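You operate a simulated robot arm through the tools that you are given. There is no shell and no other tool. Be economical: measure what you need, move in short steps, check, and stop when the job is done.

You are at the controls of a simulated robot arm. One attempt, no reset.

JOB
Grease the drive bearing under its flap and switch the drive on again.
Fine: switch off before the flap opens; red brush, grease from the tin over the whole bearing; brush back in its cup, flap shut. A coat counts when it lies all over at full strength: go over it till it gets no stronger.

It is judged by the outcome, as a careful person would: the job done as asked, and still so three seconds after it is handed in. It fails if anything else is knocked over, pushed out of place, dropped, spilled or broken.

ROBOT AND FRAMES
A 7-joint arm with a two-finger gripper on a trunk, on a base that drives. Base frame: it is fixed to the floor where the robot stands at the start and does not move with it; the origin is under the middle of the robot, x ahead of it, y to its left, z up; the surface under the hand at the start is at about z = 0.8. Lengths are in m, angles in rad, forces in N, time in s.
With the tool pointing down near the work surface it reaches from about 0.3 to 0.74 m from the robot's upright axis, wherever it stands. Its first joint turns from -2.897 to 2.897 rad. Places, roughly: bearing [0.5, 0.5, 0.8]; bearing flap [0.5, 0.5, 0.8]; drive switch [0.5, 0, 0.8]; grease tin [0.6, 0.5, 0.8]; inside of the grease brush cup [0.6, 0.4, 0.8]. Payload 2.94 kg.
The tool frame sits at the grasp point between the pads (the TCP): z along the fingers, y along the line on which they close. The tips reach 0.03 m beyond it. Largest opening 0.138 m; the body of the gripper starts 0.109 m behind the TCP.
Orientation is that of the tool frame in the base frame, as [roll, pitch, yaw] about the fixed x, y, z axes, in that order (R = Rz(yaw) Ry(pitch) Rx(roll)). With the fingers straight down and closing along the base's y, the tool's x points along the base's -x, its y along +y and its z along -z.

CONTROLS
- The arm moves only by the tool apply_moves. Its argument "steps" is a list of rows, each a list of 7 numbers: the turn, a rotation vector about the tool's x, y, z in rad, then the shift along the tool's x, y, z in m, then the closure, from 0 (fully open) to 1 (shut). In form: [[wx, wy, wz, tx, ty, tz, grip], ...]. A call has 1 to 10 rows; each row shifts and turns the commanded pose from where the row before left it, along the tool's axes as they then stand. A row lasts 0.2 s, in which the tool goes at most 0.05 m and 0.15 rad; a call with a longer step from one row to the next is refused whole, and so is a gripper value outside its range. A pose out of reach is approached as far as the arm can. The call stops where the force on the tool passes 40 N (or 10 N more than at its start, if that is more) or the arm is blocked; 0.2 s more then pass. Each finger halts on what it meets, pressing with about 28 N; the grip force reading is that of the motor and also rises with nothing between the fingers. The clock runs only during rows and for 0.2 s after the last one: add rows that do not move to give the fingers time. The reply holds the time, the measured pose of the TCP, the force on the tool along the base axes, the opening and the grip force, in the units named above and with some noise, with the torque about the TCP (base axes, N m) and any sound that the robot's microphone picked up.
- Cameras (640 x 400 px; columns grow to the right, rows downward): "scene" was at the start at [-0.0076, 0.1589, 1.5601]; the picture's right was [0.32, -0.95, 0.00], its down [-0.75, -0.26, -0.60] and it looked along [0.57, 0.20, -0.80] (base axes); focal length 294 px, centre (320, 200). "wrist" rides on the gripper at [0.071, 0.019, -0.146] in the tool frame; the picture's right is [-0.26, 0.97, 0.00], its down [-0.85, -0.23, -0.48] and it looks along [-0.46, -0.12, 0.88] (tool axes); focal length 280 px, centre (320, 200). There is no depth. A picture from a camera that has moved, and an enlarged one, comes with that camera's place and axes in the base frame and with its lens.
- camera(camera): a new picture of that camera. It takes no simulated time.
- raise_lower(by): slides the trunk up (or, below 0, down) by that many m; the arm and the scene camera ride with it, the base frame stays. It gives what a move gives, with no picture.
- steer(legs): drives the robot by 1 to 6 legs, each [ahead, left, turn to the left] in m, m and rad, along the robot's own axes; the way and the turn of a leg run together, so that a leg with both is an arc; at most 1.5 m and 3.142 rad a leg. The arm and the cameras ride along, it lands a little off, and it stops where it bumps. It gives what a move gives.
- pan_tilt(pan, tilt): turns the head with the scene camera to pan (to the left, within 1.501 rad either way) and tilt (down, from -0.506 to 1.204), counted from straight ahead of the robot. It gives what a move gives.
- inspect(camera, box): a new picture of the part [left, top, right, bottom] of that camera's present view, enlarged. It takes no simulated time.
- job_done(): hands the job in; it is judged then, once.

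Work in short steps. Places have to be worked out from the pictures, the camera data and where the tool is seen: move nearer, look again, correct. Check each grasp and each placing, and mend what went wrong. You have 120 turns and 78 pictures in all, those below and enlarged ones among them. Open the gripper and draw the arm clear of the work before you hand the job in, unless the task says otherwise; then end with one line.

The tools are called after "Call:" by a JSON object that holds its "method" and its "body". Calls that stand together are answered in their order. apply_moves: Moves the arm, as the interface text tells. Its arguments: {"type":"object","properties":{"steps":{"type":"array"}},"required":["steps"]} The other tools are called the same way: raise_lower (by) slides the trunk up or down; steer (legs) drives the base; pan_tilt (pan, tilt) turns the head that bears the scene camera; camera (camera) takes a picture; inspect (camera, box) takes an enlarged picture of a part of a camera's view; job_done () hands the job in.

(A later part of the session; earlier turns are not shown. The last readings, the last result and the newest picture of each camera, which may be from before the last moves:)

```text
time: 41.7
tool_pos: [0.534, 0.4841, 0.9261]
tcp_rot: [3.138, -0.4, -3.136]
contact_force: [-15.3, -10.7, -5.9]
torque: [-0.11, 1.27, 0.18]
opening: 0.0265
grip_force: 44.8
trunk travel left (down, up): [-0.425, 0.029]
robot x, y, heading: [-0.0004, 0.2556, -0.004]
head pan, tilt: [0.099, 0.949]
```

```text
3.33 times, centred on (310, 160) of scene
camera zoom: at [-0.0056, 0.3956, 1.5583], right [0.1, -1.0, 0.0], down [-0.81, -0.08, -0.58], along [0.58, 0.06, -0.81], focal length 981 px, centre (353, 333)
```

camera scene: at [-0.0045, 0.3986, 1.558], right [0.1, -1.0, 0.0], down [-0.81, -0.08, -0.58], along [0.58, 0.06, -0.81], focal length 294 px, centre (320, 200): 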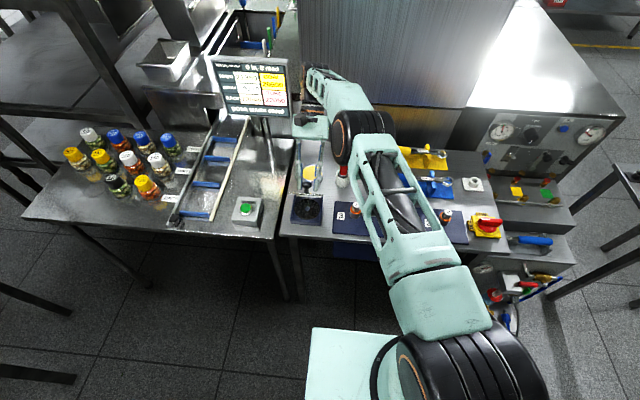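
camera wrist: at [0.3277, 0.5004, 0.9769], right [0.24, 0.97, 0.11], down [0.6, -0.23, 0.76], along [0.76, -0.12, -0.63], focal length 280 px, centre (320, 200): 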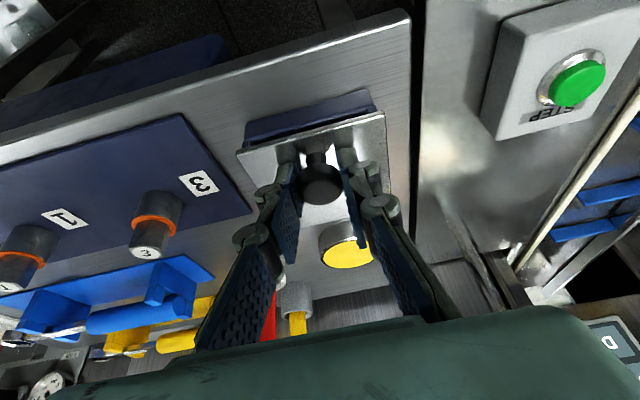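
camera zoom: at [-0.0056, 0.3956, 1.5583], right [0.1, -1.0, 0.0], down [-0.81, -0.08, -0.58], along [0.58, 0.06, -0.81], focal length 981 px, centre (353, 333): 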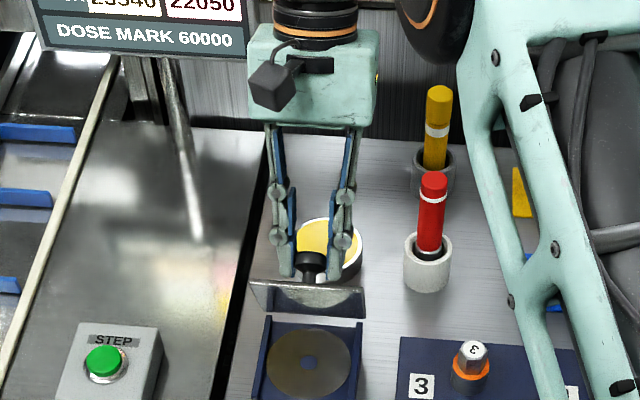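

Matches the predicted position closely. Continue over the top.

Call:
{"method": "apply_moves", "body": {"steps": [[0, 0, 0, -0.0071, 0, -0.0017, 0.85], [0, 0, 0, -0.0073, 0, -0.0012, 0.85], [0, 0, 0, -0.0075, 0, -0.0007, 0.85], [0, 0, 0, -0.0072, 0, -0.001, 0.85]]}}

Call:
{"method": "inspect", "body": {"camera": "scene", "box": [230, 100, 390, 220]}}

```text
time: 42.7
tool_pos: [0.5644, 0.4888, 0.9158]
tcp_rot: [3.133, -0.392, -3.131]
contact_force: [0.1, 0.4, 1.2]
torque: [-0.02, 0.02, 0.01]
opening: 0.0206
grip_force: 0.1
trunk travel left (down, up): [-0.425, 0.029]
robot x, y, heading: [-0.0, 0.2573, -0.005]
head pan, tilt: [0.099, 0.949]
```

```text
3.33 times, centred on (310, 160) of scene
camera zoom: at [-0.0043, 0.3975, 1.5581], right [0.1, -1.0, 0.0], down [-0.81, -0.08, -0.58], along [0.58, 0.06, -0.81], focal length 981 px, centre (353, 333)
```

zoom: 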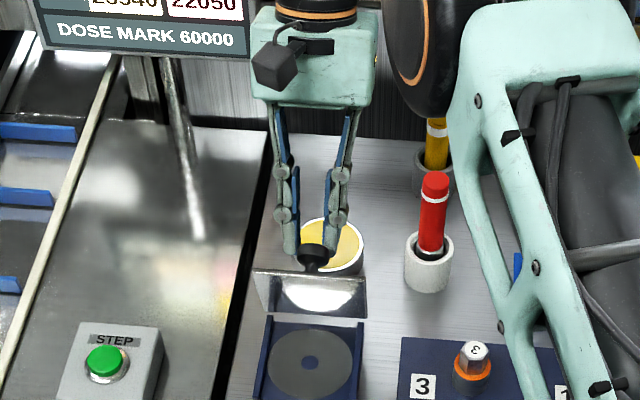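

The pads slid off near 80°, but the flap is still up in this picture. I wait a moment without moving and see whether it stays.

Call:
{"method": "apply_moves", "body": {"steps": [[0, 0, 0, 0, 0, 0, 0.85], [0, 0, 0, 0, 0, 0, 0.85]]}}

Call:
{"method": "inspect", "body": {"camera": "scene", "box": [260, 140, 340, 200]}}

```text
time: 43.3
tool_pos: [0.5651, 0.485, 0.9179]
tcp_rot: [3.136, -0.393, -3.134]
contact_force: [0.6, 0.5, -0.2]
torque: [0.0, 0.03, -0.01]
opening: 0.021
grip_force: 0.0
trunk travel left (down, up): [-0.425, 0.029]
robot x, y, heading: [-0.0006, 0.255, -0.002]
head pan, tilt: [0.099, 0.949]
```

```text
6.67 times, centred on (300, 170) of scene
camera zoom: at [-0.0046, 0.3968, 1.5582], right [0.1, -1.0, 0.0], down [-0.81, -0.08, -0.58], along [0.58, 0.06, -0.81], focal length 1962 px, centre (453, 400)
```

zoom: 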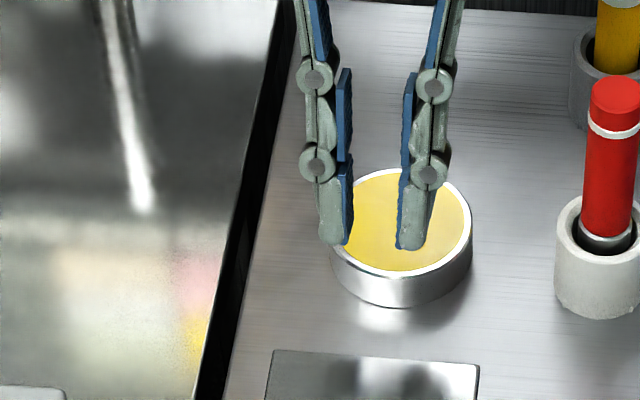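

It fell shut again: pivoting in the pads costs too much friction for the last part. I'll do almost the whole arc as a rigid rotation instead, and drive 7 cm closer so the tool can tilt further. First withdraw.

Call:
{"method": "apply_moves", "body": {"steps": [[0, 0, 0, 0, 0, -0.03, 0.57], [0, -0.14, 0, 0.045, 0, 0, 0.57], [0, -0.14, 0, 0.045, 0, 0, 0.57], [0, -0.14, 0, 0.02, 0, 0, 0.57], [0, -0.14, 0, 0.02, 0, 0, 0.57], [0, -0.14, 0, 0, 0, 0, 0.57], [0, -0.14, 0, 0, 0, 0, 0.57], [0, -0.14, 0, 0, 0, 0, 0.57], [0, 0, 0, 0, 0, -0.02, 0.57]]}}

Call:
{"method": "steer", "body": {"legs": [[0.07, 0.03, 0]]}}

```text
time: 45.3
tool_pos: [0.4396, 0.4832, 0.9929]
tcp_rot: [3.135, 0.585, 3.141]
contact_force: [1.1, -0.2, 0.6]
torque: [-0.01, -0.02, 0.0]
opening: 0.0596
grip_force: 0.0
trunk travel left (down, up): [-0.425, 0.029]
robot x, y, heading: [-0.0013, 0.2533, -0.007]
head pan, tilt: [0.099, 0.949]
```

```text
time: 46.4
tool_pos: [0.5104, 0.5132, 0.9913]
tcp_rot: [3.138, 0.585, -3.141]
contact_force: [0.5, 0.0, -0.2]
torque: [0.0, 0.01, 0.0]
opening: 0.0592
grip_force: 0.2
trunk travel left (down, up): [-0.425, 0.029]
robot x, y, heading: [0.071, 0.2843, -0.004]
head pan, tilt: [0.099, 0.949]
```

Base moved fine. Now approach the knob at this backward lean (about −0.585 rad) and grip.

Call:
{"method": "apply_moves", "body": {"steps": [[0, 0, 0, 0.041, -0.0145, 0, 0.57], [0, 0, 0, 0.041, -0.0147, 0, 0.57], [0, 0, 0, 0.0396, 0, 0, 0.57], [0, 0, 0, 0, 0, 0.03, 0.57], [0, 0, 0, 0, 0, 0.0356, 0.57], [0, 0, 0, 0, 0, 0, 0.57]]}}

Call:
{"method": "inspect", "body": {"camera": "wrist", "box": [220, 80, 420, 280]}}

```text
time: 47.8
tool_pos: [0.4508, 0.4917, 0.8681]
tcp_rot: [3.137, 0.587, 3.138]
contact_force: [-1.5, -0.3, 12.2]
torque: [-0.35, -0.02, -0.15]
opening: 0.0599
grip_force: 0.1
out of reach, approached as far as the arm can: row 3
trunk travel left (down, up): [-0.425, 0.029]
robot x, y, heading: [0.0733, 0.2873, -0.008]
head pan, tilt: [0.099, 0.949]
```

```text
2.00 times, centred on (320, 180) of wrist
camera zoom: at [0.3096, 0.5099, 0.9516], right [0.22, 0.96, 0.15], down [0.44, -0.23, 0.87], along [0.87, -0.12, -0.48], focal length 561 px, centre (320, 240)
```

zoom: 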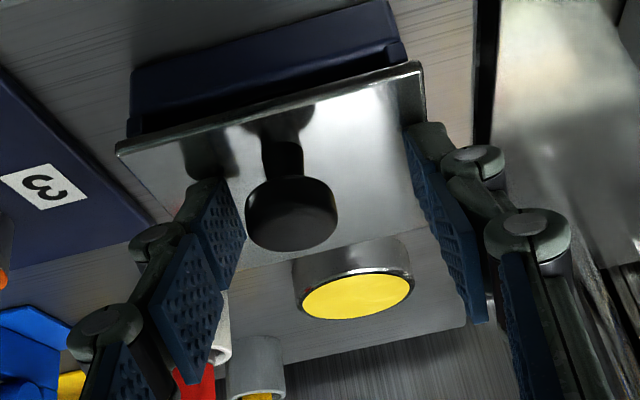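

Fingertips lightly touch the flap and are 8 mm off in y. Correct, then close.

Call:
{"method": "apply_moves", "body": {"steps": [[0, 0, 0, 0, -0.0075, -0.0045, 0.57], [0, 0, 0, 0.003, 0, 0, 0.57], [0, 0, 0, 0, 0, 0, 0.7], [0, 0, 0, 0, 0, 0, 0.8], [0, 0, 0, 0, 0, 0, 0.85], [0, 0, 0, 0, 0, 0, 0.9], [0, 0, 0, 0, 0, 0, 0.9]]}}

Call:
{"method": "inspect", "body": {"camera": "wrist", "box": [220, 80, 420, 280]}}

```text
time: 49.4
tool_pos: [0.4459, 0.4835, 0.8686]
tcp_rot: [3.138, 0.583, 3.141]
contact_force: [0.5, -5.8, -2.6]
torque: [-0.08, 0.21, -0.07]
opening: 0.0261
grip_force: 45.1
trunk travel left (down, up): [-0.425, 0.029]
robot x, y, heading: [0.0706, 0.286, -0.007]
head pan, tilt: [0.099, 0.949]
```

```text
2.00 times, centred on (320, 180) of wrist
camera zoom: at [0.3056, 0.5014, 0.9533], right [0.22, 0.97, 0.15], down [0.45, -0.23, 0.86], along [0.87, -0.12, -0.48], focal length 561 px, centre (320, 240)
```

zoom: 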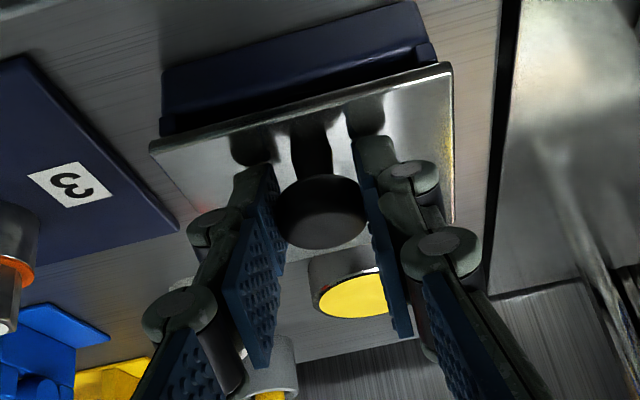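

Clean grip, no forces. Start the rigid rotation (0.48 rad) and watch the torque to verify the hinge estimate.

Call:
{"method": "apply_moves", "body": {"steps": [[0, 0.12, 0, -0.0099, 0, -0.0054, 0.85], [0, 0.12, 0, -0.0099, 0, -0.0054, 0.85], [0, 0.12, 0, -0.0099, 0, -0.0054, 0.85], [0, 0.12, 0, -0.0099, 0, -0.0054, 0.85]]}}

```text
time: 50.4
tool_pos: [0.472, 0.4819, 0.9037]
tcp_rot: [3.138, 0.101, -3.136]
contact_force: [-8.0, -2.2, -6.9]
torque: [0.24, 0.85, -0.05]
opening: 0.0263
grip_force: 45.3
trunk travel left (down, up): [-0.425, 0.029]
robot x, y, heading: [0.0736, 0.2858, -0.006]
head pan, tilt: [0.099, 0.949]
```

The positive couple says the flap is turning slightly faster than the tool; I continue the arc with a bit more tool rotation per row.

Call:
{"method": "apply_moves", "body": {"steps": [[0, 0.14, 0, -0.0103, 0, -0.0056, 0.85], [0, 0.14, 0, -0.0101, 0, -0.0057, 0.85], [0, 0.14, 0, -0.01, 0, -0.0058, 0.85], [0, 0.14, 0, -0.0099, 0, -0.0061, 0.85]]}}

Call:
{"method": "inspect", "body": {"camera": "scene", "box": [230, 100, 390, 220]}}

```text
time: 51.4
tool_pos: [0.5176, 0.4835, 0.9235]
tcp_rot: [3.139, -0.455, -3.139]
contact_force: [-0.3, -0.1, -7.6]
torque: [0.14, 0.12, -0.11]
opening: 0.0261
grip_force: 44.9
trunk travel left (down, up): [-0.425, 0.029]
robot x, y, heading: [0.0695, 0.2825, 0.001]
head pan, tilt: [0.099, 0.949]
```

```text
3.33 times, centred on (310, 160) of scene
camera zoom: at [0.0668, 0.4261, 1.5581], right [0.09, -1.0, 0.0], down [-0.81, -0.08, -0.58], along [0.58, 0.05, -0.81], focal length 981 px, centre (353, 333)
```

zoom: 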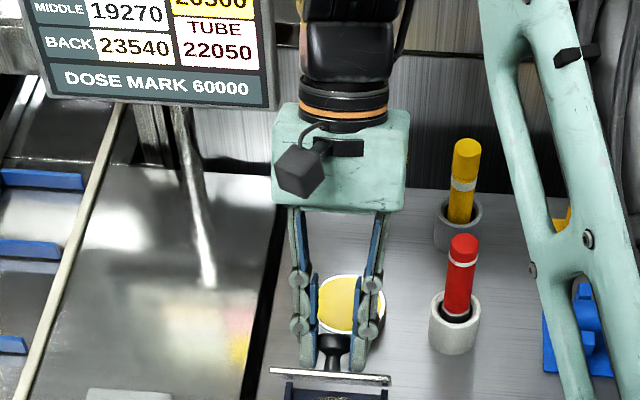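

Forces almost nil now. Continue rigidly with the refit hinge (0.529, 0.833).

Call:
{"method": "apply_moves", "body": {"steps": [[0, 0.12, 0, -0.0095, 0, -0.0054, 0.85], [0, 0.12, 0, -0.0095, 0, -0.0054, 0.85], [0, 0.12, 0, -0.0095, 0, -0.0054, 0.85]]}}

Call:
{"method": "inspect", "body": {"camera": "scene", "box": [230, 120, 390, 240]}}

```text
time: 52.2
tool_pos: [0.5479, 0.4846, 0.9209]
tcp_rot: [3.137, -0.82, -3.133]
contact_force: [-6.2, 2.3, -13.2]
torque: [0.15, 0.26, 0.03]
opening: 0.0262
grip_force: 45.0
trunk travel left (down, up): [-0.425, 0.029]
robot x, y, heading: [0.0707, 0.2844, -0.007]
head pan, tilt: [0.099, 0.949]
```

```text
3.33 times, centred on (310, 180) of scene
camera zoom: at [0.0665, 0.4267, 1.5581], right [0.09, -1.0, 0.0], down [-0.81, -0.08, -0.58], along [0.58, 0.05, -0.81], focal length 981 px, centre (353, 267)
```

zoom: 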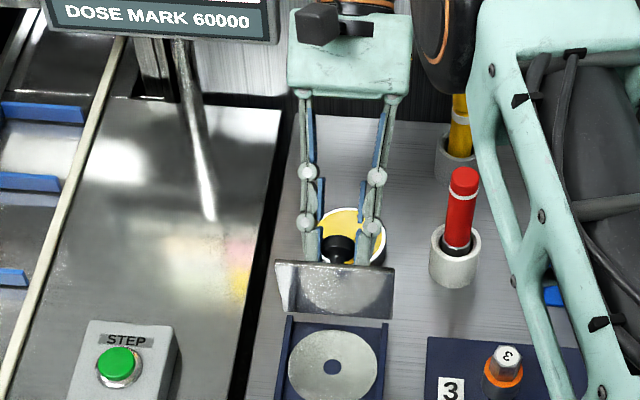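

At ~80° with good grip. Two more rigid rows, slightly lower.

Call:
{"method": "apply_moves", "body": {"steps": [[0, 0.1, 0, -0.0084, 0, -0.0041, 0.85], [0, 0.1, 0, -0.0083, 0, -0.0042, 0.85]]}}

```text
time: 52.8
tool_pos: [0.541, 0.4833, 0.9408]
tcp_rot: [3.133, -0.917, -3.131]
contact_force: [0.7, 4.6, 1.9]
torque: [0.14, 0.11, -0.1]
opening: 0.0233
grip_force: 1.7
out of reach, approached as far as the arm can: row 1, 2
trunk travel left (down, up): [-0.425, 0.029]
robot x, y, heading: [0.0705, 0.2846, -0.009]
head pan, tilt: [0.099, 0.949]
```

The tilt limit was hit and the grip slid off. I now know the limits: next time stop tilting at 0.7 rad and finish by translation. Withdraw and un-tilt.

Call:
{"method": "apply_moves", "body": {"steps": [[0, -0.145, 0, 0.03, 0, 0, 0.57], [0, -0.145, 0, 0.03, 0, 0, 0.57], [0, -0.145, 0, 0.02, 0, 0, 0.57], [0, -0.145, 0, 0.01, 0, 0, 0.57], [0, -0.145, 0, 0.01, 0, 0, 0.57], [0, -0.145, 0, 0.01, 0, 0, 0.57], [0, -0.145, 0, 0, 0, 0, 0.57], [0, -0.145, 0, 0, 0, 0, 0.57], [0, -0.145, 0, 0, 0, 0, 0.57], [0, -0.145, 0, 0, 0, 0, 0.57]]}}

Call:
{"method": "steer", "body": {"legs": [[0.03, 0, 0]]}}

Call:
{"method": "camera", "body": {"camera": "scene"}}

```text
time: 55.0
tool_pos: [0.4595, 0.4809, 1.0019]
tcp_rot: [3.132, 0.532, 3.132]
contact_force: [-4.6, 7.5, 1.4]
torque: [-0.8, -0.47, -0.46]
opening: 0.0592
grip_force: 0.0
trunk travel left (down, up): [-0.425, 0.029]
robot x, y, heading: [0.0738, 0.2852, -0.003]
head pan, tilt: [0.099, 0.949]
```

```text
time: 55.8
tool_pos: [0.4873, 0.4829, 1.0027]
tcp_rot: [3.136, 0.534, -3.141]
contact_force: [-0.1, -0.2, -0.4]
torque: [0.04, 0.01, -0.02]
opening: 0.0594
grip_force: 0.0
trunk travel left (down, up): [-0.425, 0.029]
robot x, y, heading: [0.1024, 0.2805, -0.005]
head pan, tilt: [0.099, 0.949]
```

```text
36 pictures are left
camera scene: at [0.0972, 0.4259, 1.5581], right [0.09, -1.0, 0.0], down [-0.81, -0.08, -0.58], along [0.58, 0.05, -0.81], focal length 294 px, centre (320, 200)
```

scene: 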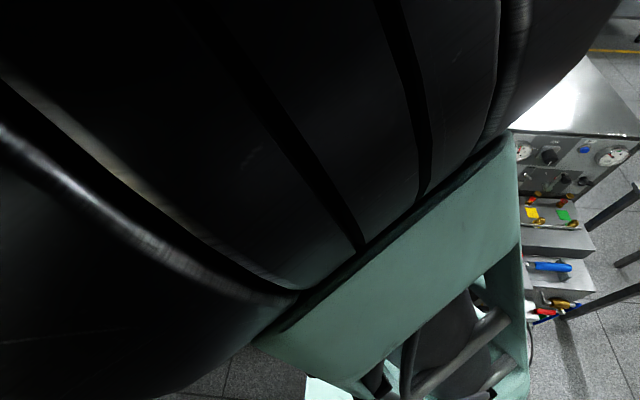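

Elbow just blocks the head camera in this pose. Approach the knob again.

Call:
{"method": "apply_moves", "body": {"steps": [[0, 0, 0, 0.04, 0.001, 0.02, 0.57], [0, 0, 0, 0.04, 0, 0.02, 0.57], [0, 0, 0, 0.023, 0, 0, 0.57], [0, 0, 0, 0, 0, 0.03, 0.57], [0, 0, 0, 0, 0, 0.023, 0.57], [0, 0, 0, 0, 0, 0, 0.57]]}}

Call:
{"method": "inspect", "body": {"camera": "wrist", "box": [220, 80, 420, 280]}}

```text
time: 57.2
tool_pos: [0.4536, 0.4944, 0.8688]
tcp_rot: [3.136, 0.535, 3.142]
contact_force: [-2.1, -0.9, 10.4]
torque: [-0.24, -0.01, -0.03]
opening: 0.0598
grip_force: 0.8
out of reach, approached as far as the arm can: row 2, 3
trunk travel left (down, up): [-0.425, 0.029]
robot x, y, heading: [0.1001, 0.2829, -0.005]
head pan, tilt: [0.099, 0.949]
```

```text
2.00 times, centred on (320, 180) of wrist
camera zoom: at [0.3184, 0.5117, 0.959], right [0.22, 0.97, 0.14], down [0.49, -0.23, 0.84], along [0.84, -0.12, -0.52], focal length 561 px, centre (320, 240)
```

zoom: 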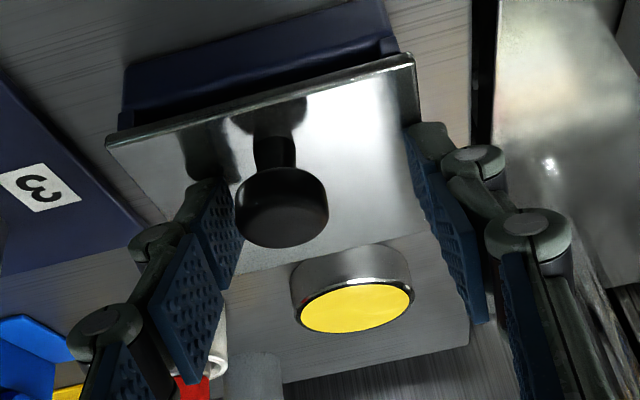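

Slightly off again (limit at the near side); shift −10 mm in y, −8 mm in x, and grip.

Call:
{"method": "apply_moves", "body": {"steps": [[0, 0, 0, 0, -0.0105, -0.0048, 0.57], [0, 0, 0, 0.006, 0, 0, 0.57], [0, 0, 0, 0, 0, 0, 0.57]]}}

```text
time: 58.0
tool_pos: [0.4478, 0.4853, 0.8685]
tcp_rot: [3.136, 0.535, -3.14]
contact_force: [-0.4, 0.2, -0.1]
torque: [-0.03, -0.02, 0.03]
opening: 0.0591
grip_force: 0.1
trunk travel left (down, up): [-0.425, 0.029]
robot x, y, heading: [0.1036, 0.2811, -0.007]
head pan, tilt: [0.099, 0.949]
```

Now close and run the rigid rotation about (0.529, 0.833).

Call:
{"method": "apply_moves", "body": {"steps": [[0, 0, 0, 0, -0.001, 0, 0.7], [0, 0, 0, 0, 0, 0, 0.8], [0, 0, 0, 0, 0, 0, 0.85], [0, 0, 0, 0, 0, 0, 0.85], [0, 0.12, 0, -0.0089, 0, -0.0057, 0.85], [0, 0.12, 0, -0.0089, 0, -0.0057, 0.85], [0, 0.12, 0, -0.0089, 0, -0.0057, 0.85], [0, 0.12, 0, -0.0089, 0, -0.0057, 0.85]]}}

```text
time: 59.8
tool_pos: [0.4727, 0.4838, 0.9022]
tcp_rot: [3.138, 0.05, -3.136]
contact_force: [2.1, -0.7, -15.9]
torque: [0.18, 0.68, -0.02]
opening: 0.026
grip_force: 45.1
trunk travel left (down, up): [-0.425, 0.029]
robot x, y, heading: [0.1034, 0.2829, -0.006]
head pan, tilt: [0.099, 0.949]
```

Forces acceptable. Continue to about φ = 0.5.

Call:
{"method": "apply_moves", "body": {"steps": [[0, 0.13, 0, -0.0091, 0, -0.0052, 0.85], [0, 0.13, 0, -0.0091, 0, -0.0053, 0.85], [0, 0.13, 0, -0.0093, 0, -0.0054, 0.85], [0, 0.13, 0, -0.0093, 0, -0.0054, 0.85]]}}

```text
time: 60.8
tool_pos: [0.5129, 0.4835, 0.9211]
tcp_rot: [3.135, -0.465, -3.137]
contact_force: [5.8, -2.7, 17.2]
torque: [0.05, -0.8, 0.07]
opening: 0.0261
grip_force: 44.9
trunk travel left (down, up): [-0.425, 0.029]
robot x, y, heading: [0.1014, 0.2865, -0.002]
head pan, tilt: [0.099, 0.949]
```

The tool is now slightly ahead of the flap; correct the path toward the pose that worked last time and stop tilting at 0.69.

Call:
{"method": "apply_moves", "body": {"steps": [[0, 0.1125, 0, -0.0088, 0, -0.0062, 0.85], [0, 0.1125, 0, -0.0087, 0, -0.0061, 0.85]]}}

```text
time: 61.4
tool_pos: [0.5317, 0.4839, 0.9215]
tcp_rot: [3.134, -0.694, -3.135]
contact_force: [3.5, -1.2, 15.9]
torque: [0.02, -0.2, -0.13]
opening: 0.026
grip_force: 44.7
trunk travel left (down, up): [-0.425, 0.029]
robot x, y, heading: [0.1051, 0.2855, -0.003]
head pan, tilt: [0.099, 0.949]
```

Good, nearly balanced. Now translate along the arc.

Call:
{"method": "apply_moves", "body": {"steps": [[0, 0.02, 0, -0.0058, 0, -0.006, 0.85], [0, 0.02, 0, -0.0068, 0, -0.0046, 0.85], [0, 0.02, 0, -0.0073, 0, -0.0038, 0.85]]}}

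Call:
{"method": "inspect", "body": {"camera": "wrist", "box": [220, 80, 420, 280]}}

```text
time: 62.2
tool_pos: [0.5564, 0.483, 0.9169]
tcp_rot: [3.138, -0.751, -3.135]
contact_force: [-16.1, -6.5, -2.9]
torque: [0.0, 1.2, 0.09]
opening: 0.0262
grip_force: 44.7
trunk travel left (down, up): [-0.425, 0.029]
robot x, y, heading: [0.097, 0.2819, -0.006]
head pan, tilt: [0.099, 0.949]
```

```text
2.00 times, centred on (320, 180) of wrist
camera zoom: at [0.6038, 0.5018, 1.0735], right [0.19, 0.97, -0.18], down [0.95, -0.23, -0.23], along [-0.27, -0.12, -0.96], focal length 561 px, centre (320, 240)
```

zoom: 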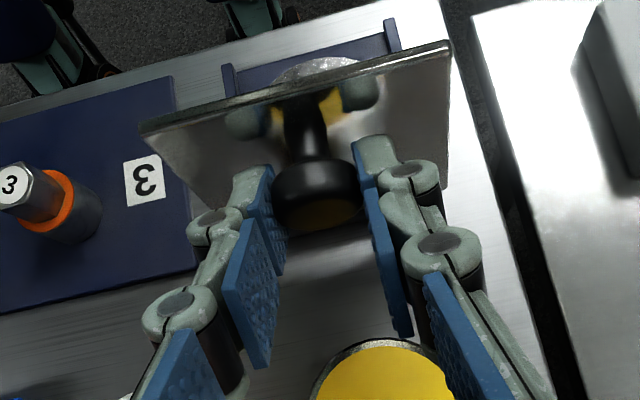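

Knob is well seated in the pads and the flap is close to vertical. Continue three more rows.

Call:
{"method": "apply_moves", "body": {"steps": [[0, 0.02, 0, -0.0072, 0, -0.0036, 0.85], [0, 0, 0, -0.0077, 0, -0.0029, 0.85], [0, 0, 0, -0.0079, 0, -0.0021, 0.85]]}}

Call:
{"method": "inspect", "body": {"camera": "wrist", "box": [220, 80, 420, 280]}}

```text
time: 63.0
tool_pos: [0.5782, 0.4835, 0.9108]
tcp_rot: [3.135, -0.774, -3.135]
contact_force: [-12.9, -11.2, 6.2]
torque: [-0.08, 1.29, 0.13]
opening: 0.0264
grip_force: 45.0
trunk travel left (down, up): [-0.425, 0.029]
robot x, y, heading: [0.0995, 0.2856, -0.005]
head pan, tilt: [0.099, 0.949]
```

```text
2.00 times, centred on (320, 180) of wrist
camera zoom: at [0.6292, 0.5016, 1.0655], right [0.18, 0.97, -0.18], down [0.94, -0.23, -0.25], along [-0.28, -0.12, -0.95], focal length 561 px, centre (320, 240)
```

zoom: 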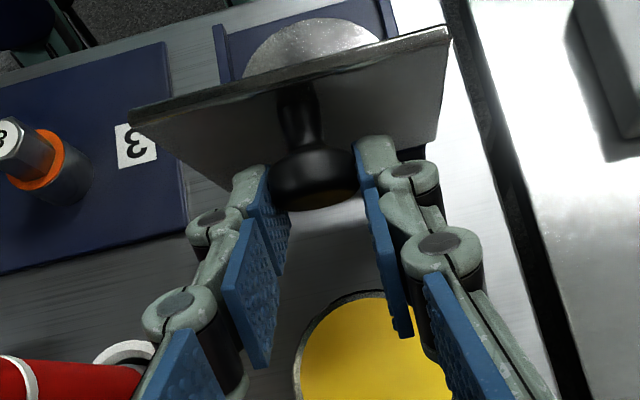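

The flap looks past vertical now. Two more rows to make sure, watching for a stop.

Call:
{"method": "apply_moves", "body": {"steps": [[0, 0, 0, -0.0081, 0, -0.0012, 0.85], [0, 0, 0, -0.008, 0, 0, 0.85]]}}

Call:
{"method": "inspect", "body": {"camera": "scene", "box": [230, 140, 390, 260]}}

```text
time: 63.6
tool_pos: [0.5935, 0.4846, 0.8979]
tcp_rot: [3.135, -0.768, -3.134]
contact_force: [-3.6, -11.2, 5.3]
torque: [0.05, 0.1, 0.12]
opening: 0.0235
grip_force: 45.2
trunk travel left (down, up): [-0.425, 0.029]
robot x, y, heading: [0.1023, 0.2863, -0.01]
head pan, tilt: [0.099, 0.949]
```

```text
3.33 times, centred on (310, 200) of scene
camera zoom: at [0.0955, 0.4243, 1.5583], right [0.09, -1.0, 0.0], down [-0.81, -0.08, -0.58], along [0.58, 0.06, -0.81], focal length 981 px, centre (353, 200)
```

zoom: 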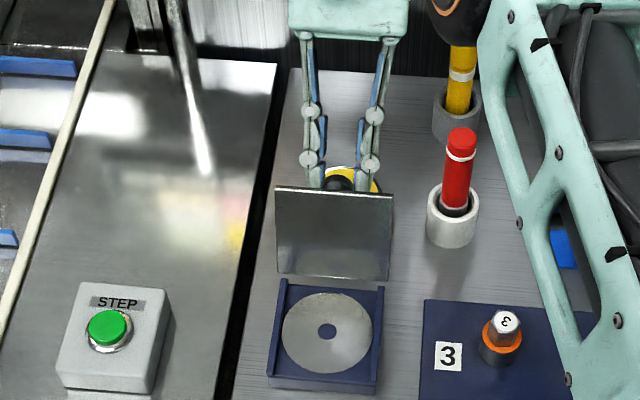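

The flap is at about 100–105°, past vertical. Release and see whether it stays.

Call:
{"method": "apply_moves", "body": {"steps": [[0, 0, 0, 0, 0, 0, 0.75], [0, 0, 0, 0, 0, 0, 0.6], [0, 0, 0, 0, 0, 0, 0.57], [0, 0, 0, 0, 0, -0.02, 0.57], [0, 0, 0, 0, 0, -0.03, 0.57], [0, 0, 0, 0, 0, -0.03, 0.57]]}}

Call:
{"method": "inspect", "body": {"camera": "scene", "box": [230, 140, 390, 260]}}

```text
time: 65.2
tool_pos: [0.5799, 0.4754, 0.9215]
tcp_rot: [-3.119, -0.856, -3.137]
contact_force: [0.5, 1.0, -0.2]
torque: [-0.01, -0.01, -0.01]
opening: 0.0591
grip_force: 0.0
out of reach, approached as far as the arm can: row 5, 6
trunk travel left (down, up): [-0.425, 0.029]
robot x, y, heading: [0.0984, 0.2815, -0.007]
head pan, tilt: [0.099, 0.949]
stopped in row 6: the arm was blocked; the commanded pose is now the measured one
```

```text
3.33 times, centred on (310, 200) of scene
camera zoom: at [0.0767, 0.4212, 1.5607], right [0.1, -1.0, 0.0], down [-0.8, -0.08, -0.59], along [0.59, 0.06, -0.81], focal length 981 px, centre (353, 200)
```

zoom: 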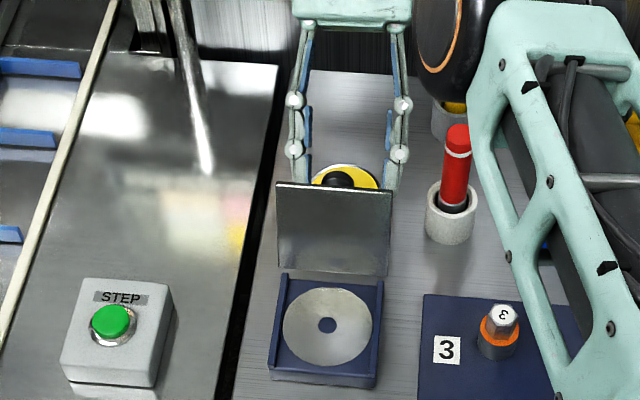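

The flap stays open at its stop. The arm met its limit while backing out, so I come straight up while un-tilting, staying behind the flap's edge.

Call:
{"method": "apply_moves", "body": {"steps": [[0, -0.14, 0, 0.0065, 0, -0.0109, 0.57], [0, -0.14, 0, 0.0049, 0, -0.0117, 0.57], [0, -0.14, 0, 0.0031, 0, -0.0122, 0.57], [0, -0.14, 0, 0.0015, 0, -0.0126, 0.57], [0, -0.14, 0, -0.0003, 0, -0.0127, 0.57], [0, -0.14, 0, -0.0021, 0, -0.0125, 0.57]]}}

Call:
{"method": "camera", "body": {"camera": "scene"}}

```text
time: 66.6
tool_pos: [0.616, 0.4783, 0.9858]
tcp_rot: [-3.124, -0.023, -3.121]
contact_force: [-0.7, -0.3, 0.0]
torque: [-0.01, 0.0, -0.03]
opening: 0.0591
grip_force: 0.1
trunk travel left (down, up): [-0.425, 0.029]
robot x, y, heading: [0.1038, 0.2793, -0.007]
head pan, tilt: [0.099, 0.949]
```

```text
30 pictures are left
camera scene: at [0.0941, 0.4256, 1.5581], right [0.09, -1.0, 0.0], down [-0.81, -0.08, -0.58], along [0.58, 0.06, -0.81], focal length 294 px, centre (320, 200)
```

scene: 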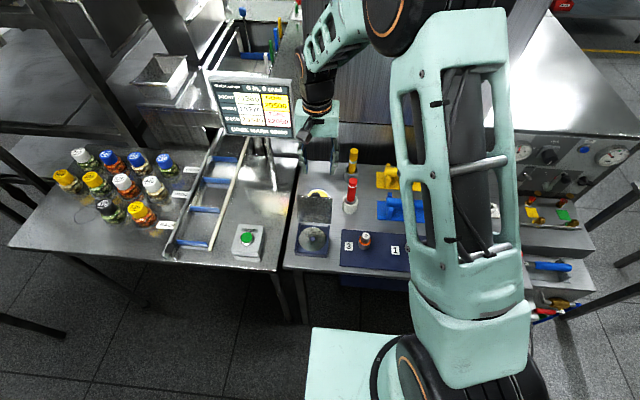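

Flap open and all upright. Now straighten the tool and go above the red brush for a look.

Call:
{"method": "apply_moves", "body": {"steps": [[-0.0176, -0.023, 0.02, 0.001, 0, -0.02, 0.57], [0, 0, 0, 0.001, -0.045, -0.014, 0.57], [0, 0, 0, 0.001, -0.045, 0, 0.57], [0, 0, 0, 0, 0, 0, 0.57]]}}

Call:
{"method": "camera", "body": {"camera": "wrist"}}

Call:
{"method": "inspect", "body": {"camera": "scene", "box": [260, 150, 420, 270]}}

```text
time: 67.6
tool_pos: [0.6156, 0.3871, 1.0172]
tcp_rot: [3.141, 0.0, -3.141]
contact_force: [0.3, 0.4, 0.5]
torque: [-0.01, 0.01, -0.02]
opening: 0.0595
grip_force: 0.0
trunk travel left (down, up): [-0.425, 0.029]
robot x, y, heading: [0.0996, 0.2834, -0.003]
head pan, tilt: [0.099, 0.949]
```

```text
29 pictures are left
camera wrist: at [0.5444, 0.4051, 1.165], right [0.26, 0.97, 0.0], down [0.85, -0.23, 0.47], along [0.46, -0.12, -0.88], focal length 280 px, centre (320, 200)
```

wrist: 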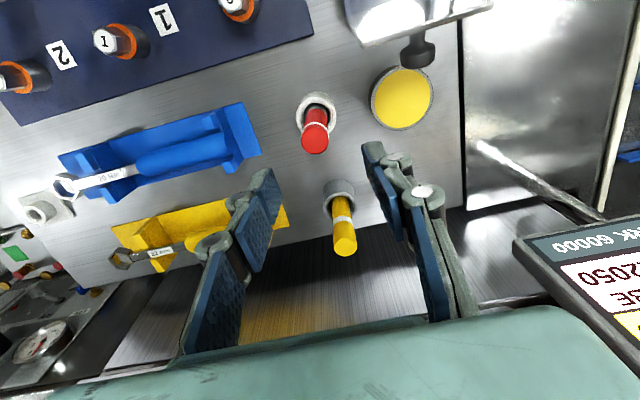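

```text
3.33 times, centred on (340, 210) of scene
camera zoom: at [0.0947, 0.4258, 1.5581], right [0.1, -1.0, 0.0], down [-0.81, -0.08, -0.58], along [0.58, 0.06, -0.81], focal length 981 px, centre (253, 167)
```

zoom: 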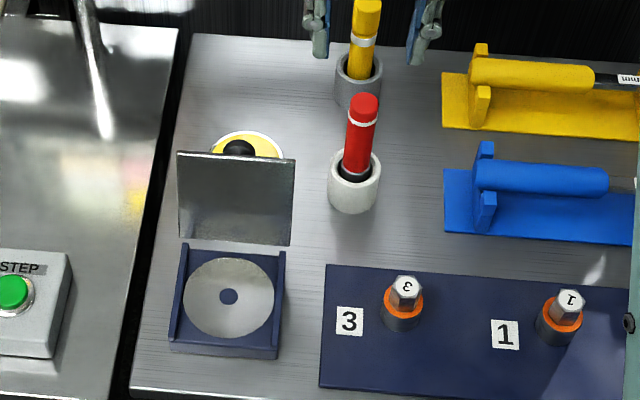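

Red brush handle at about (0.610, 0.386), top about 0.94. Descend to grip it near z 0.905.

Call:
{"method": "apply_moves", "body": {"steps": [[0, 0, 0, 0.0055, -0.0015, 0.03, 0.57], [0, 0, 0, 0, 0, 0.03, 0.57], [0, 0, 0, 0, 0, 0.03, 0.57], [0, 0, 0, 0, 0, 0.022, 0.57], [0, 0, 0, 0, 0, 0, 0.57]]}}

Call:
{"method": "inspect", "body": {"camera": "wrist", "box": [220, 80, 420, 280]}}

```text
time: 68.8
tool_pos: [0.6073, 0.3869, 0.9076]
tcp_rot: [3.141, -0.001, 3.14]
contact_force: [-0.3, 0.1, 0.2]
torque: [0.02, -0.04, -0.01]
opening: 0.0595
grip_force: 0.1
trunk travel left (down, up): [-0.425, 0.029]
robot x, y, heading: [0.1017, 0.2829, -0.003]
head pan, tilt: [0.099, 0.949]
```

```text
2.00 times, centred on (320, 180) of wrist
camera zoom: at [0.5367, 0.4048, 1.0539], right [0.26, 0.97, 0.0], down [0.85, -0.23, 0.47], along [0.46, -0.13, -0.88], focal length 561 px, centre (320, 240)
```

zoom: 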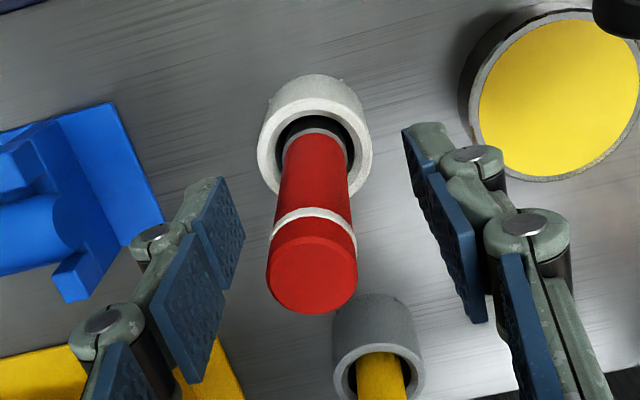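

Handle centre is ~4 mm toward −y. Adjust, close and check.

Call:
{"method": "apply_moves", "body": {"steps": [[0, 0, 0, 0, -0.0035, 0.002, 0.57], [0, 0, 0, 0, 0, 0, 0.7], [0, 0, 0, 0, 0, 0, 0.78], [0, 0, 0, 0, 0, 0, 0.84], [0, 0, 0, 0, 0, 0, 0.9], [0, 0, 0, 0, 0, 0, 0.9]]}}

```text
time: 70.2
tool_pos: [0.6075, 0.3838, 0.9041]
tcp_rot: [-3.14, -0.002, -3.141]
contact_force: [0.2, -0.1, 0.4]
torque: [0.0, 0.0, 0.05]
opening: 0.0223
grip_force: 28.1
trunk travel left (down, up): [-0.425, 0.029]
robot x, y, heading: [0.101, 0.283, -0.006]
head pan, tilt: [0.099, 0.949]
```

Gripped (22 mm). The cup pose is (0.6075, 0.3838, 0.904). Lift straight up.

Call:
{"method": "apply_moves", "body": {"steps": [[0, 0, 0, 0, 0, -0.02, 0.9], [0, 0, 0, 0, 0, -0.03, 0.9], [0, 0, 0, 0, 0, -0.03, 0.9], [0, 0, 0, 0, 0, -0.03, 0.9], [0, 0, 0, 0, 0, 0, 0.9]]}}

Call:
{"method": "inspect", "body": {"camera": "scene", "box": [260, 120, 420, 240]}}

```text
time: 71.4
tool_pos: [0.6074, 0.3841, 1.0151]
tcp_rot: [3.141, -0.003, 3.141]
contact_force: [0.0, 0.5, -0.2]
torque: [0.02, -0.03, -0.01]
opening: 0.0222
grip_force: 27.7
trunk travel left (down, up): [-0.425, 0.029]
robot x, y, heading: [0.1004, 0.2822, -0.006]
head pan, tilt: [0.099, 0.949]
```

```text
3.33 times, centred on (340, 180) of scene
camera zoom: at [0.0949, 0.4257, 1.5581], right [0.09, -1.0, 0.0], down [-0.81, -0.08, -0.58], along [0.58, 0.06, -0.81], focal length 981 px, centre (253, 267)
```

zoom: 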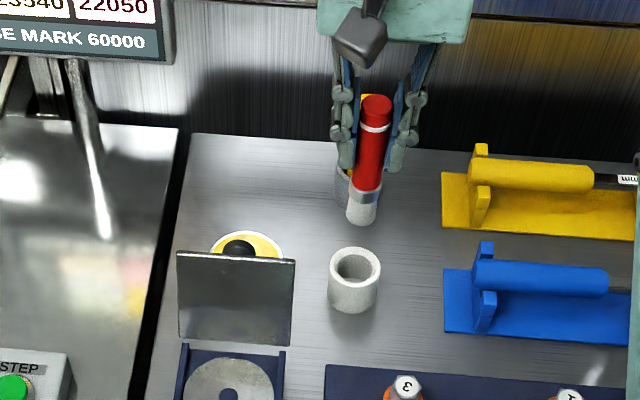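

Brush is up; its tip is about 0.097 below the TCP. Carry it over the tin (≈0.620, 0.486), keeping to the far side away from the flap knob, and lower near the surface.

Call:
{"method": "apply_moves", "body": {"steps": [[0, 0, 0, -0.018, 0.03, 0, 0.9], [0, 0, 0, 0, 0.036, 0, 0.9], [0, 0, 0, 0, 0.036, 0, 0.9], [0, 0, 0, 0, 0, 0.03, 0.9], [0, 0, 0, 0, 0, 0.03, 0.9], [0, 0, 0, 0, 0, 0.02, 0.9], [0, 0, 0, 0, 0, 0, 0.9]]}}

Call:
{"method": "inspect", "body": {"camera": "wrist", "box": [220, 60, 420, 260]}}

```text
time: 73.0
tool_pos: [0.6257, 0.4869, 0.936]
tcp_rot: [-3.14, -0.001, -3.14]
contact_force: [0.0, 0.4, -0.8]
torque: [-0.01, 0.0, -0.01]
opening: 0.0222
grip_force: 28.0
trunk travel left (down, up): [-0.425, 0.029]
robot x, y, heading: [0.0998, 0.2803, -0.01]
head pan, tilt: [0.099, 0.949]
```

```text
2.00 times, centred on (320, 160) of wrist
camera zoom: at [0.5535, 0.5044, 1.0838], right [0.26, 0.97, 0.0], down [0.85, -0.23, 0.47], along [0.46, -0.12, -0.88], focal length 561 px, centre (320, 280)
```

zoom: 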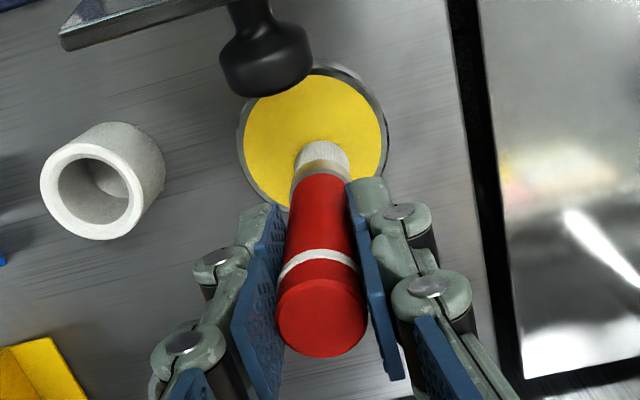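

The tip is over the grease. Lower in small steps and watch for contact.

Call:
{"method": "apply_moves", "body": {"steps": [[0, 0, 0, 0, 0, 0.008, 0.9], [0, 0, 0, 0, 0, 0.006, 0.9], [0, 0, 0, 0, 0, 0.004, 0.9], [0, 0, 0, 0, 0, 0, 0.9]]}}

Call:
{"method": "inspect", "body": {"camera": "wrist", "box": [260, 60, 380, 160]}}

```text
time: 74.0
tool_pos: [0.626, 0.488, 0.9234]
tcp_rot: [3.139, 0.01, -3.141]
contact_force: [-7.9, -2.8, 21.6]
torque: [-0.25, 0.57, -0.03]
opening: 0.0221
grip_force: 27.9
trunk travel left (down, up): [-0.425, 0.029]
robot x, y, heading: [0.1021, 0.2845, -0.006]
head pan, tilt: [0.099, 0.949]
stopped in row 4: the force on the tool passed its limit at 41 N (the readings are from after the stop); the commanded pose is now the measured one
```

```text
4.00 times, centred on (320, 110) of wrist
camera zoom: at [0.5537, 0.5047, 1.0708], right [0.26, 0.97, 0.01], down [0.85, -0.23, 0.48], along [0.47, -0.12, -0.88], focal length 1122 px, centre (320, 560)
```

zoom: 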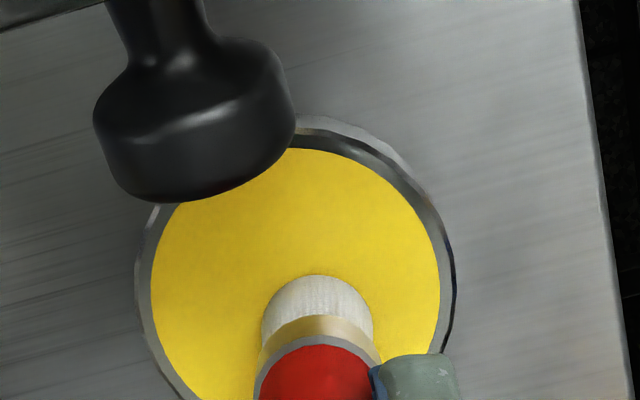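

Touched the grease firmly (contact at TCP ≈ 0.924). Lift and see whether the bristles took grease.

Call:
{"method": "apply_moves", "body": {"steps": [[0, 0, 0, 0, 0, -0.003, 0.9], [0, -0.01, 0, 0, 0, -0.03, 0.9], [0, 0, 0, 0, 0, -0.03, 0.9], [0, 0, 0, 0, 0, -0.03, 0.9]]}}

Call:
{"method": "inspect", "body": {"camera": "scene", "box": [260, 120, 380, 220]}}

```text
time: 75.0
tool_pos: [0.6266, 0.4872, 1.0134]
tcp_rot: [-3.141, 0.015, 3.141]
contact_force: [-0.3, 0.2, -0.1]
torque: [0.0, 0.02, -0.01]
opening: 0.022
grip_force: 28.3
trunk travel left (down, up): [-0.425, 0.029]
robot x, y, heading: [0.0992, 0.2847, -0.006]
head pan, tilt: [0.099, 0.949]
```

```text
4.00 times, centred on (320, 170) of scene
camera zoom: at [0.0944, 0.4255, 1.5581], right [0.09, -1.0, 0.0], down [-0.81, -0.08, -0.58], along [0.58, 0.06, -0.81], focal length 1177 px, centre (320, 320)
```

zoom: 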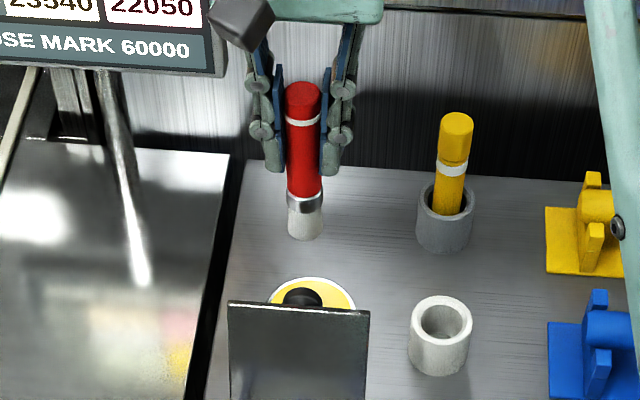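

Bristles still look white. I dip again with a gentle dwell and a small stir.

Call:
{"method": "apply_moves", "body": {"steps": [[0, 0.014, 0, 0, 0, 0.04, 0.9], [0, 0, 0, 0, 0, 0.035, 0.9], [0, 0, 0, 0, 0, 0.01, 0.9], [0, 0, 0, 0, 0, 0.002, 0.9], [0, 0, 0, 0, 0, 0.001, 0.9], [0, 0, 0, 0, 0, 0, 0.9]]}}

```text
time: 76.4
tool_pos: [0.6281, 0.4883, 0.9256]
tcp_rot: [3.14, 0.001, -3.14]
contact_force: [-0.6, -0.4, 0.1]
torque: [-0.01, 0.0, 0.02]
opening: 0.0223
grip_force: 27.6
trunk travel left (down, up): [-0.425, 0.029]
robot x, y, heading: [0.0975, 0.2838, -0.005]
head pan, tilt: [0.099, 0.949]
```

No contact yet; lower by 1 mm steps.

Call:
{"method": "apply_moves", "body": {"steps": [[0, 0, 0, 0, 0, 0.001, 0.9], [0, 0, 0, 0, 0, 0.001, 0.9], [0, 0, 0, 0, 0, 0.001, 0.9], [0, 0, 0, 0, 0, 0, 0.9]]}}

```text
time: 77.4
tool_pos: [0.6279, 0.4869, 0.9249]
tcp_rot: [3.138, 0.003, 3.141]
contact_force: [-0.7, -0.4, 10.4]
torque: [-0.07, -0.01, -0.02]
opening: 0.0221
grip_force: 28.6
trunk travel left (down, up): [-0.425, 0.029]
robot x, y, heading: [0.0989, 0.2814, -0.006]
head pan, tilt: [0.099, 0.949]
```

Contact at 10 N. Stir a few millimetres and lift to look.

Call:
{"method": "apply_moves", "body": {"steps": [[0, 0, 0, 0, 0.006, 0, 0.9], [0, 0, 0, 0, -0.012, 0, 0.9], [0, 0, 0, 0, 0.006, 0, 0.9], [0, 0, 0, 0, 0, 0, 0.9], [0, 0, 0, 0, 0, -0.03, 0.9], [0, 0, 0, 0, 0, -0.03, 0.9], [0, 0, 0, 0, 0, -0.03, 0.9]]}}

Call:
{"method": "inspect", "body": {"camera": "scene", "box": [260, 120, 380, 220]}}

```text
time: 79.0
tool_pos: [0.6277, 0.4877, 1.0143]
tcp_rot: [3.139, 0.003, -3.14]
contact_force: [0.1, 0.7, -0.2]
torque: [-0.02, 0.02, 0.02]
opening: 0.0225
grip_force: 28.1
trunk travel left (down, up): [-0.425, 0.029]
robot x, y, heading: [0.1043, 0.2802, -0.008]
head pan, tilt: [0.099, 0.949]
```

```text
4.00 times, centred on (320, 170) of scene
camera zoom: at [0.0943, 0.4255, 1.5581], right [0.09, -1.0, 0.0], down [-0.81, -0.08, -0.58], along [0.58, 0.06, -0.81], focal length 1177 px, centre (320, 320)
```

zoom: 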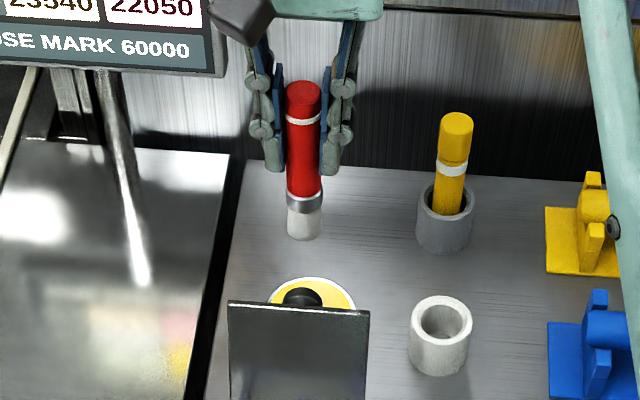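

Colour may only show when applied. I go up over the flap and across to the bearing (≈0.493, 0.488), then lower near it.

Call:
{"method": "apply_moves", "body": {"steps": [[0, 0, 0, 0, 0, -0.04, 0.9], [0, 0, 0, 0, 0, -0.03, 0.9], [0, 0, 0, 0.045, 0, 0, 0.9], [0, 0, 0, 0.045, 0, 0, 0.9], [0, 0, 0, 0.045, 0, 0, 0.9], [0, 0, 0, 0, 0, 0.04, 0.9], [0, 0, 0, 0, 0, 0.04, 0.9], [0, 0, 0, 0, 0, 0.04, 0.9], [0, 0, 0, 0, 0, 0.02, 0.9], [0, 0, 0, 0, 0, 0, 0.9]]}}

Call:
{"method": "inspect", "body": {"camera": "wrist", "box": [220, 40, 420, 240]}}

```text
time: 81.2
tool_pos: [0.4921, 0.4887, 0.9423]
tcp_rot: [-3.141, 0.001, -3.141]
contact_force: [-0.7, 0.0, 0.0]
torque: [-0.02, 0.01, -0.01]
opening: 0.022
grip_force: 27.8
trunk travel left (down, up): [-0.425, 0.029]
robot x, y, heading: [0.0979, 0.2886, -0.004]
head pan, tilt: [0.099, 0.949]
```

```text
2.00 times, centred on (320, 140) of wrist
camera zoom: at [0.4205, 0.5065, 1.089], right [0.26, 0.97, 0.0], down [0.85, -0.23, 0.48], along [0.46, -0.12, -0.88], focal length 561 px, centre (320, 320)
```

zoom: 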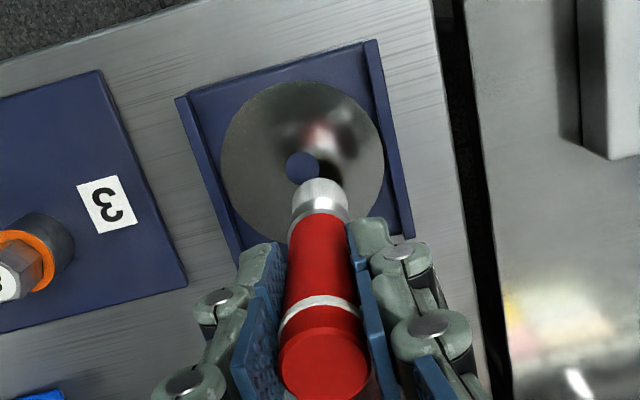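

Bearing centre judged near (0.488, 0.485). I move the brush to the near part of the ring and lower in small steps until contact.

Call:
{"method": "apply_moves", "body": {"steps": [[0, 0, 0, 0.026, -0.0035, 0, 0.9], [0, 0, 0, 0, 0, 0.01, 0.9], [0, 0, 0, 0, 0, 0.004, 0.9], [0, 0, 0, 0, 0, 0.002, 0.9], [0, 0, 0, 0, 0, 0.002, 0.9], [0, 0, 0, 0, 0, 0.002, 0.9], [0, 0, 0, 0, 0, 0.002, 0.9]]}}

```text
time: 82.8
tool_pos: [0.4662, 0.4841, 0.9221]
tcp_rot: [3.139, 0.003, -3.141]
contact_force: [-1.6, -0.8, 13.8]
torque: [-0.13, 0.04, -0.02]
opening: 0.0223
grip_force: 27.6
trunk travel left (down, up): [-0.425, 0.029]
robot x, y, heading: [0.0996, 0.2833, -0.005]
head pan, tilt: [0.099, 0.949]
```

Contact at 0.922. Make a short arc stroke and look for grease on the ring.

Call:
{"method": "apply_moves", "body": {"steps": [[0, 0, 0, 0.003, 0, -0.001, 0.9], [0, 0, 0, -0.003, 0.012, 0, 0.9], [0, 0, 0, -0.008, 0.01, 0, 0.9], [0, 0, 0, 0, 0, 0, 0.9]]}}

Call:
{"method": "inspect", "body": {"camera": "wrist", "box": [220, 40, 420, 240]}}

```text
time: 83.8
tool_pos: [0.4715, 0.5054, 0.9213]
tcp_rot: [3.141, 0.0, 3.141]
contact_force: [-7.7, -6.6, 14.2]
torque: [-0.58, 0.7, -0.04]
opening: 0.0223
grip_force: 28.0
trunk travel left (down, up): [-0.425, 0.029]
robot x, y, heading: [0.0999, 0.2886, 0.001]
head pan, tilt: [0.099, 0.949]
```

```text
2.00 times, centred on (320, 140) of wrist
camera zoom: at [0.4012, 0.5238, 1.069], right [0.26, 0.97, 0.0], down [0.85, -0.23, 0.48], along [0.46, -0.12, -0.88], focal length 561 px, centre (320, 320)
```

zoom: 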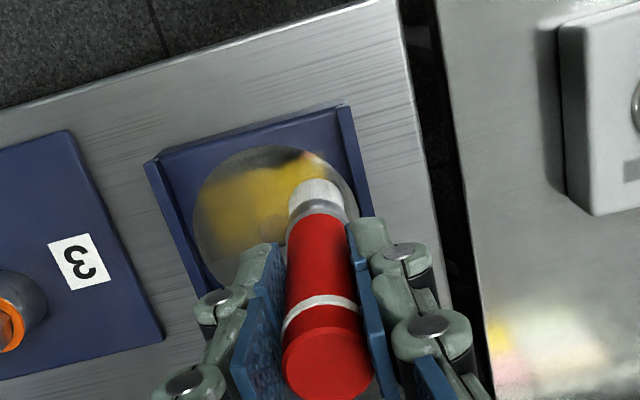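

Grease transfers visibly. Now a full ring at radius 27 mm about (0.486, 0.486).

Call:
{"method": "apply_moves", "body": {"steps": [[0, 0, 0, -0.0118, 0.007, 0, 0.9], [0, 0, 0, -0.0135, -0.0036, 0, 0.9], [0, 0, 0, -0.0099, -0.0099, 0, 0.9], [0, 0, 0, -0.0036, -0.0135, 0, 0.9], [0, 0, 0, 0.0036, -0.0135, 0, 0.9], [0, 0, 0, 0.0099, -0.0099, 0, 0.9], [0, 0, 0, 0.0135, -0.0036, 0, 0.9], [0, 0, 0, 0.0135, 0.0036, 0, 0.9], [0, 0, 0, 0.0099, 0.0099, 0, 0.9], [0, 0, 0, 0.0036, 0.0135, 0, 0.9]]}}

Call:
{"method": "inspect", "body": {"camera": "scene", "box": [260, 190, 340, 250]}}

```text
time: 86.0
tool_pos: [0.4587, 0.4861, 0.9223]
tcp_rot: [3.141, 0.003, -3.141]
contact_force: [-0.9, -0.4, 0.2]
torque: [-0.01, 0.01, -0.02]
opening: 0.0223
grip_force: 28.1
trunk travel left (down, up): [-0.425, 0.029]
robot x, y, heading: [0.0974, 0.2825, -0.004]
head pan, tilt: [0.099, 0.949]
```

```text
6.67 times, centred on (300, 220) of scene
camera zoom: at [0.0946, 0.4257, 1.5581], right [0.1, -1.0, 0.0], down [-0.81, -0.08, -0.58], along [0.58, 0.06, -0.81], focal length 1962 px, centre (453, 67)
```

zoom: 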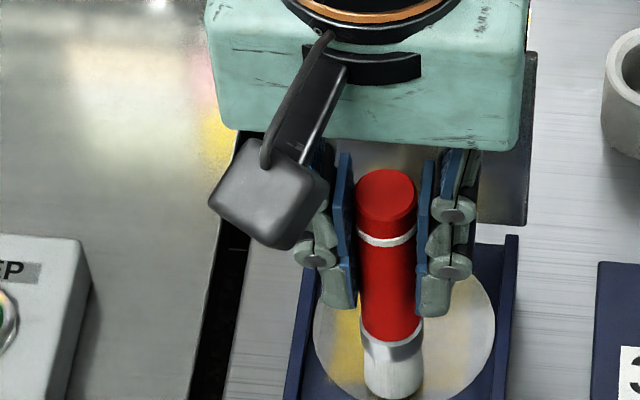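

The right-hand part is faint and contact was lost (force ≈ 0). Lower until contact again.

Call:
{"method": "apply_moves", "body": {"steps": [[0, 0, 0, 0, 0, 0.0015, 0.9], [0, 0, 0, 0, 0, 0.001, 0.9], [0, 0, 0, 0, 0, 0, 0.9]]}}

```text
time: 86.8
tool_pos: [0.4593, 0.4861, 0.9208]
tcp_rot: [3.137, 0.004, 3.141]
contact_force: [-4.0, -0.6, 31.0]
torque: [-0.05, 0.12, 0.02]
opening: 0.0221
grip_force: 28.7
trunk travel left (down, up): [-0.425, 0.029]
robot x, y, heading: [0.1015, 0.282, -0.007]
head pan, tilt: [0.099, 0.949]
```

Stiff contact: 31 N. Ease off 0.8 mm and make another ring the other way, then view.

Call:
{"method": "apply_moves", "body": {"steps": [[0, 0, 0, 0, 0, -0.0008, 0.9], [0, 0, 0, -0.0036, -0.0135, 0, 0.9], [0, 0, 0, -0.0099, -0.0099, 0, 0.9], [0, 0, 0, -0.0135, -0.0036, 0, 0.9], [0, 0, 0, -0.0135, 0.0036, 0, 0.9], [0, 0, 0, -0.0099, 0.0099, 0, 0.9], [0, 0, 0, -0.0036, 0.0135, 0, 0.9]]}}

Call:
{"method": "inspect", "body": {"camera": "wrist", "box": [220, 40, 420, 240]}}

```text
time: 88.4
tool_pos: [0.5145, 0.4866, 0.9192]
tcp_rot: [3.14, 0.0, 3.138]
contact_force: [-0.6, 0.1, -0.8]
torque: [0.0, -0.02, -0.01]
opening: 0.0222
grip_force: 28.0
trunk travel left (down, up): [-0.425, 0.029]
robot x, y, heading: [0.1006, 0.2853, -0.005]
head pan, tilt: [0.099, 0.949]
```

```text
2.00 times, centred on (320, 140) of wrist
camera zoom: at [0.4429, 0.5043, 1.0662], right [0.26, 0.96, 0.0], down [0.85, -0.23, 0.48], along [0.46, -0.12, -0.88], focal length 561 px, centre (320, 320)
```

zoom: 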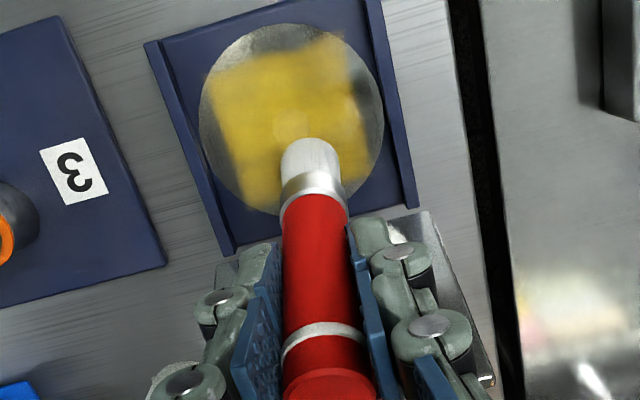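

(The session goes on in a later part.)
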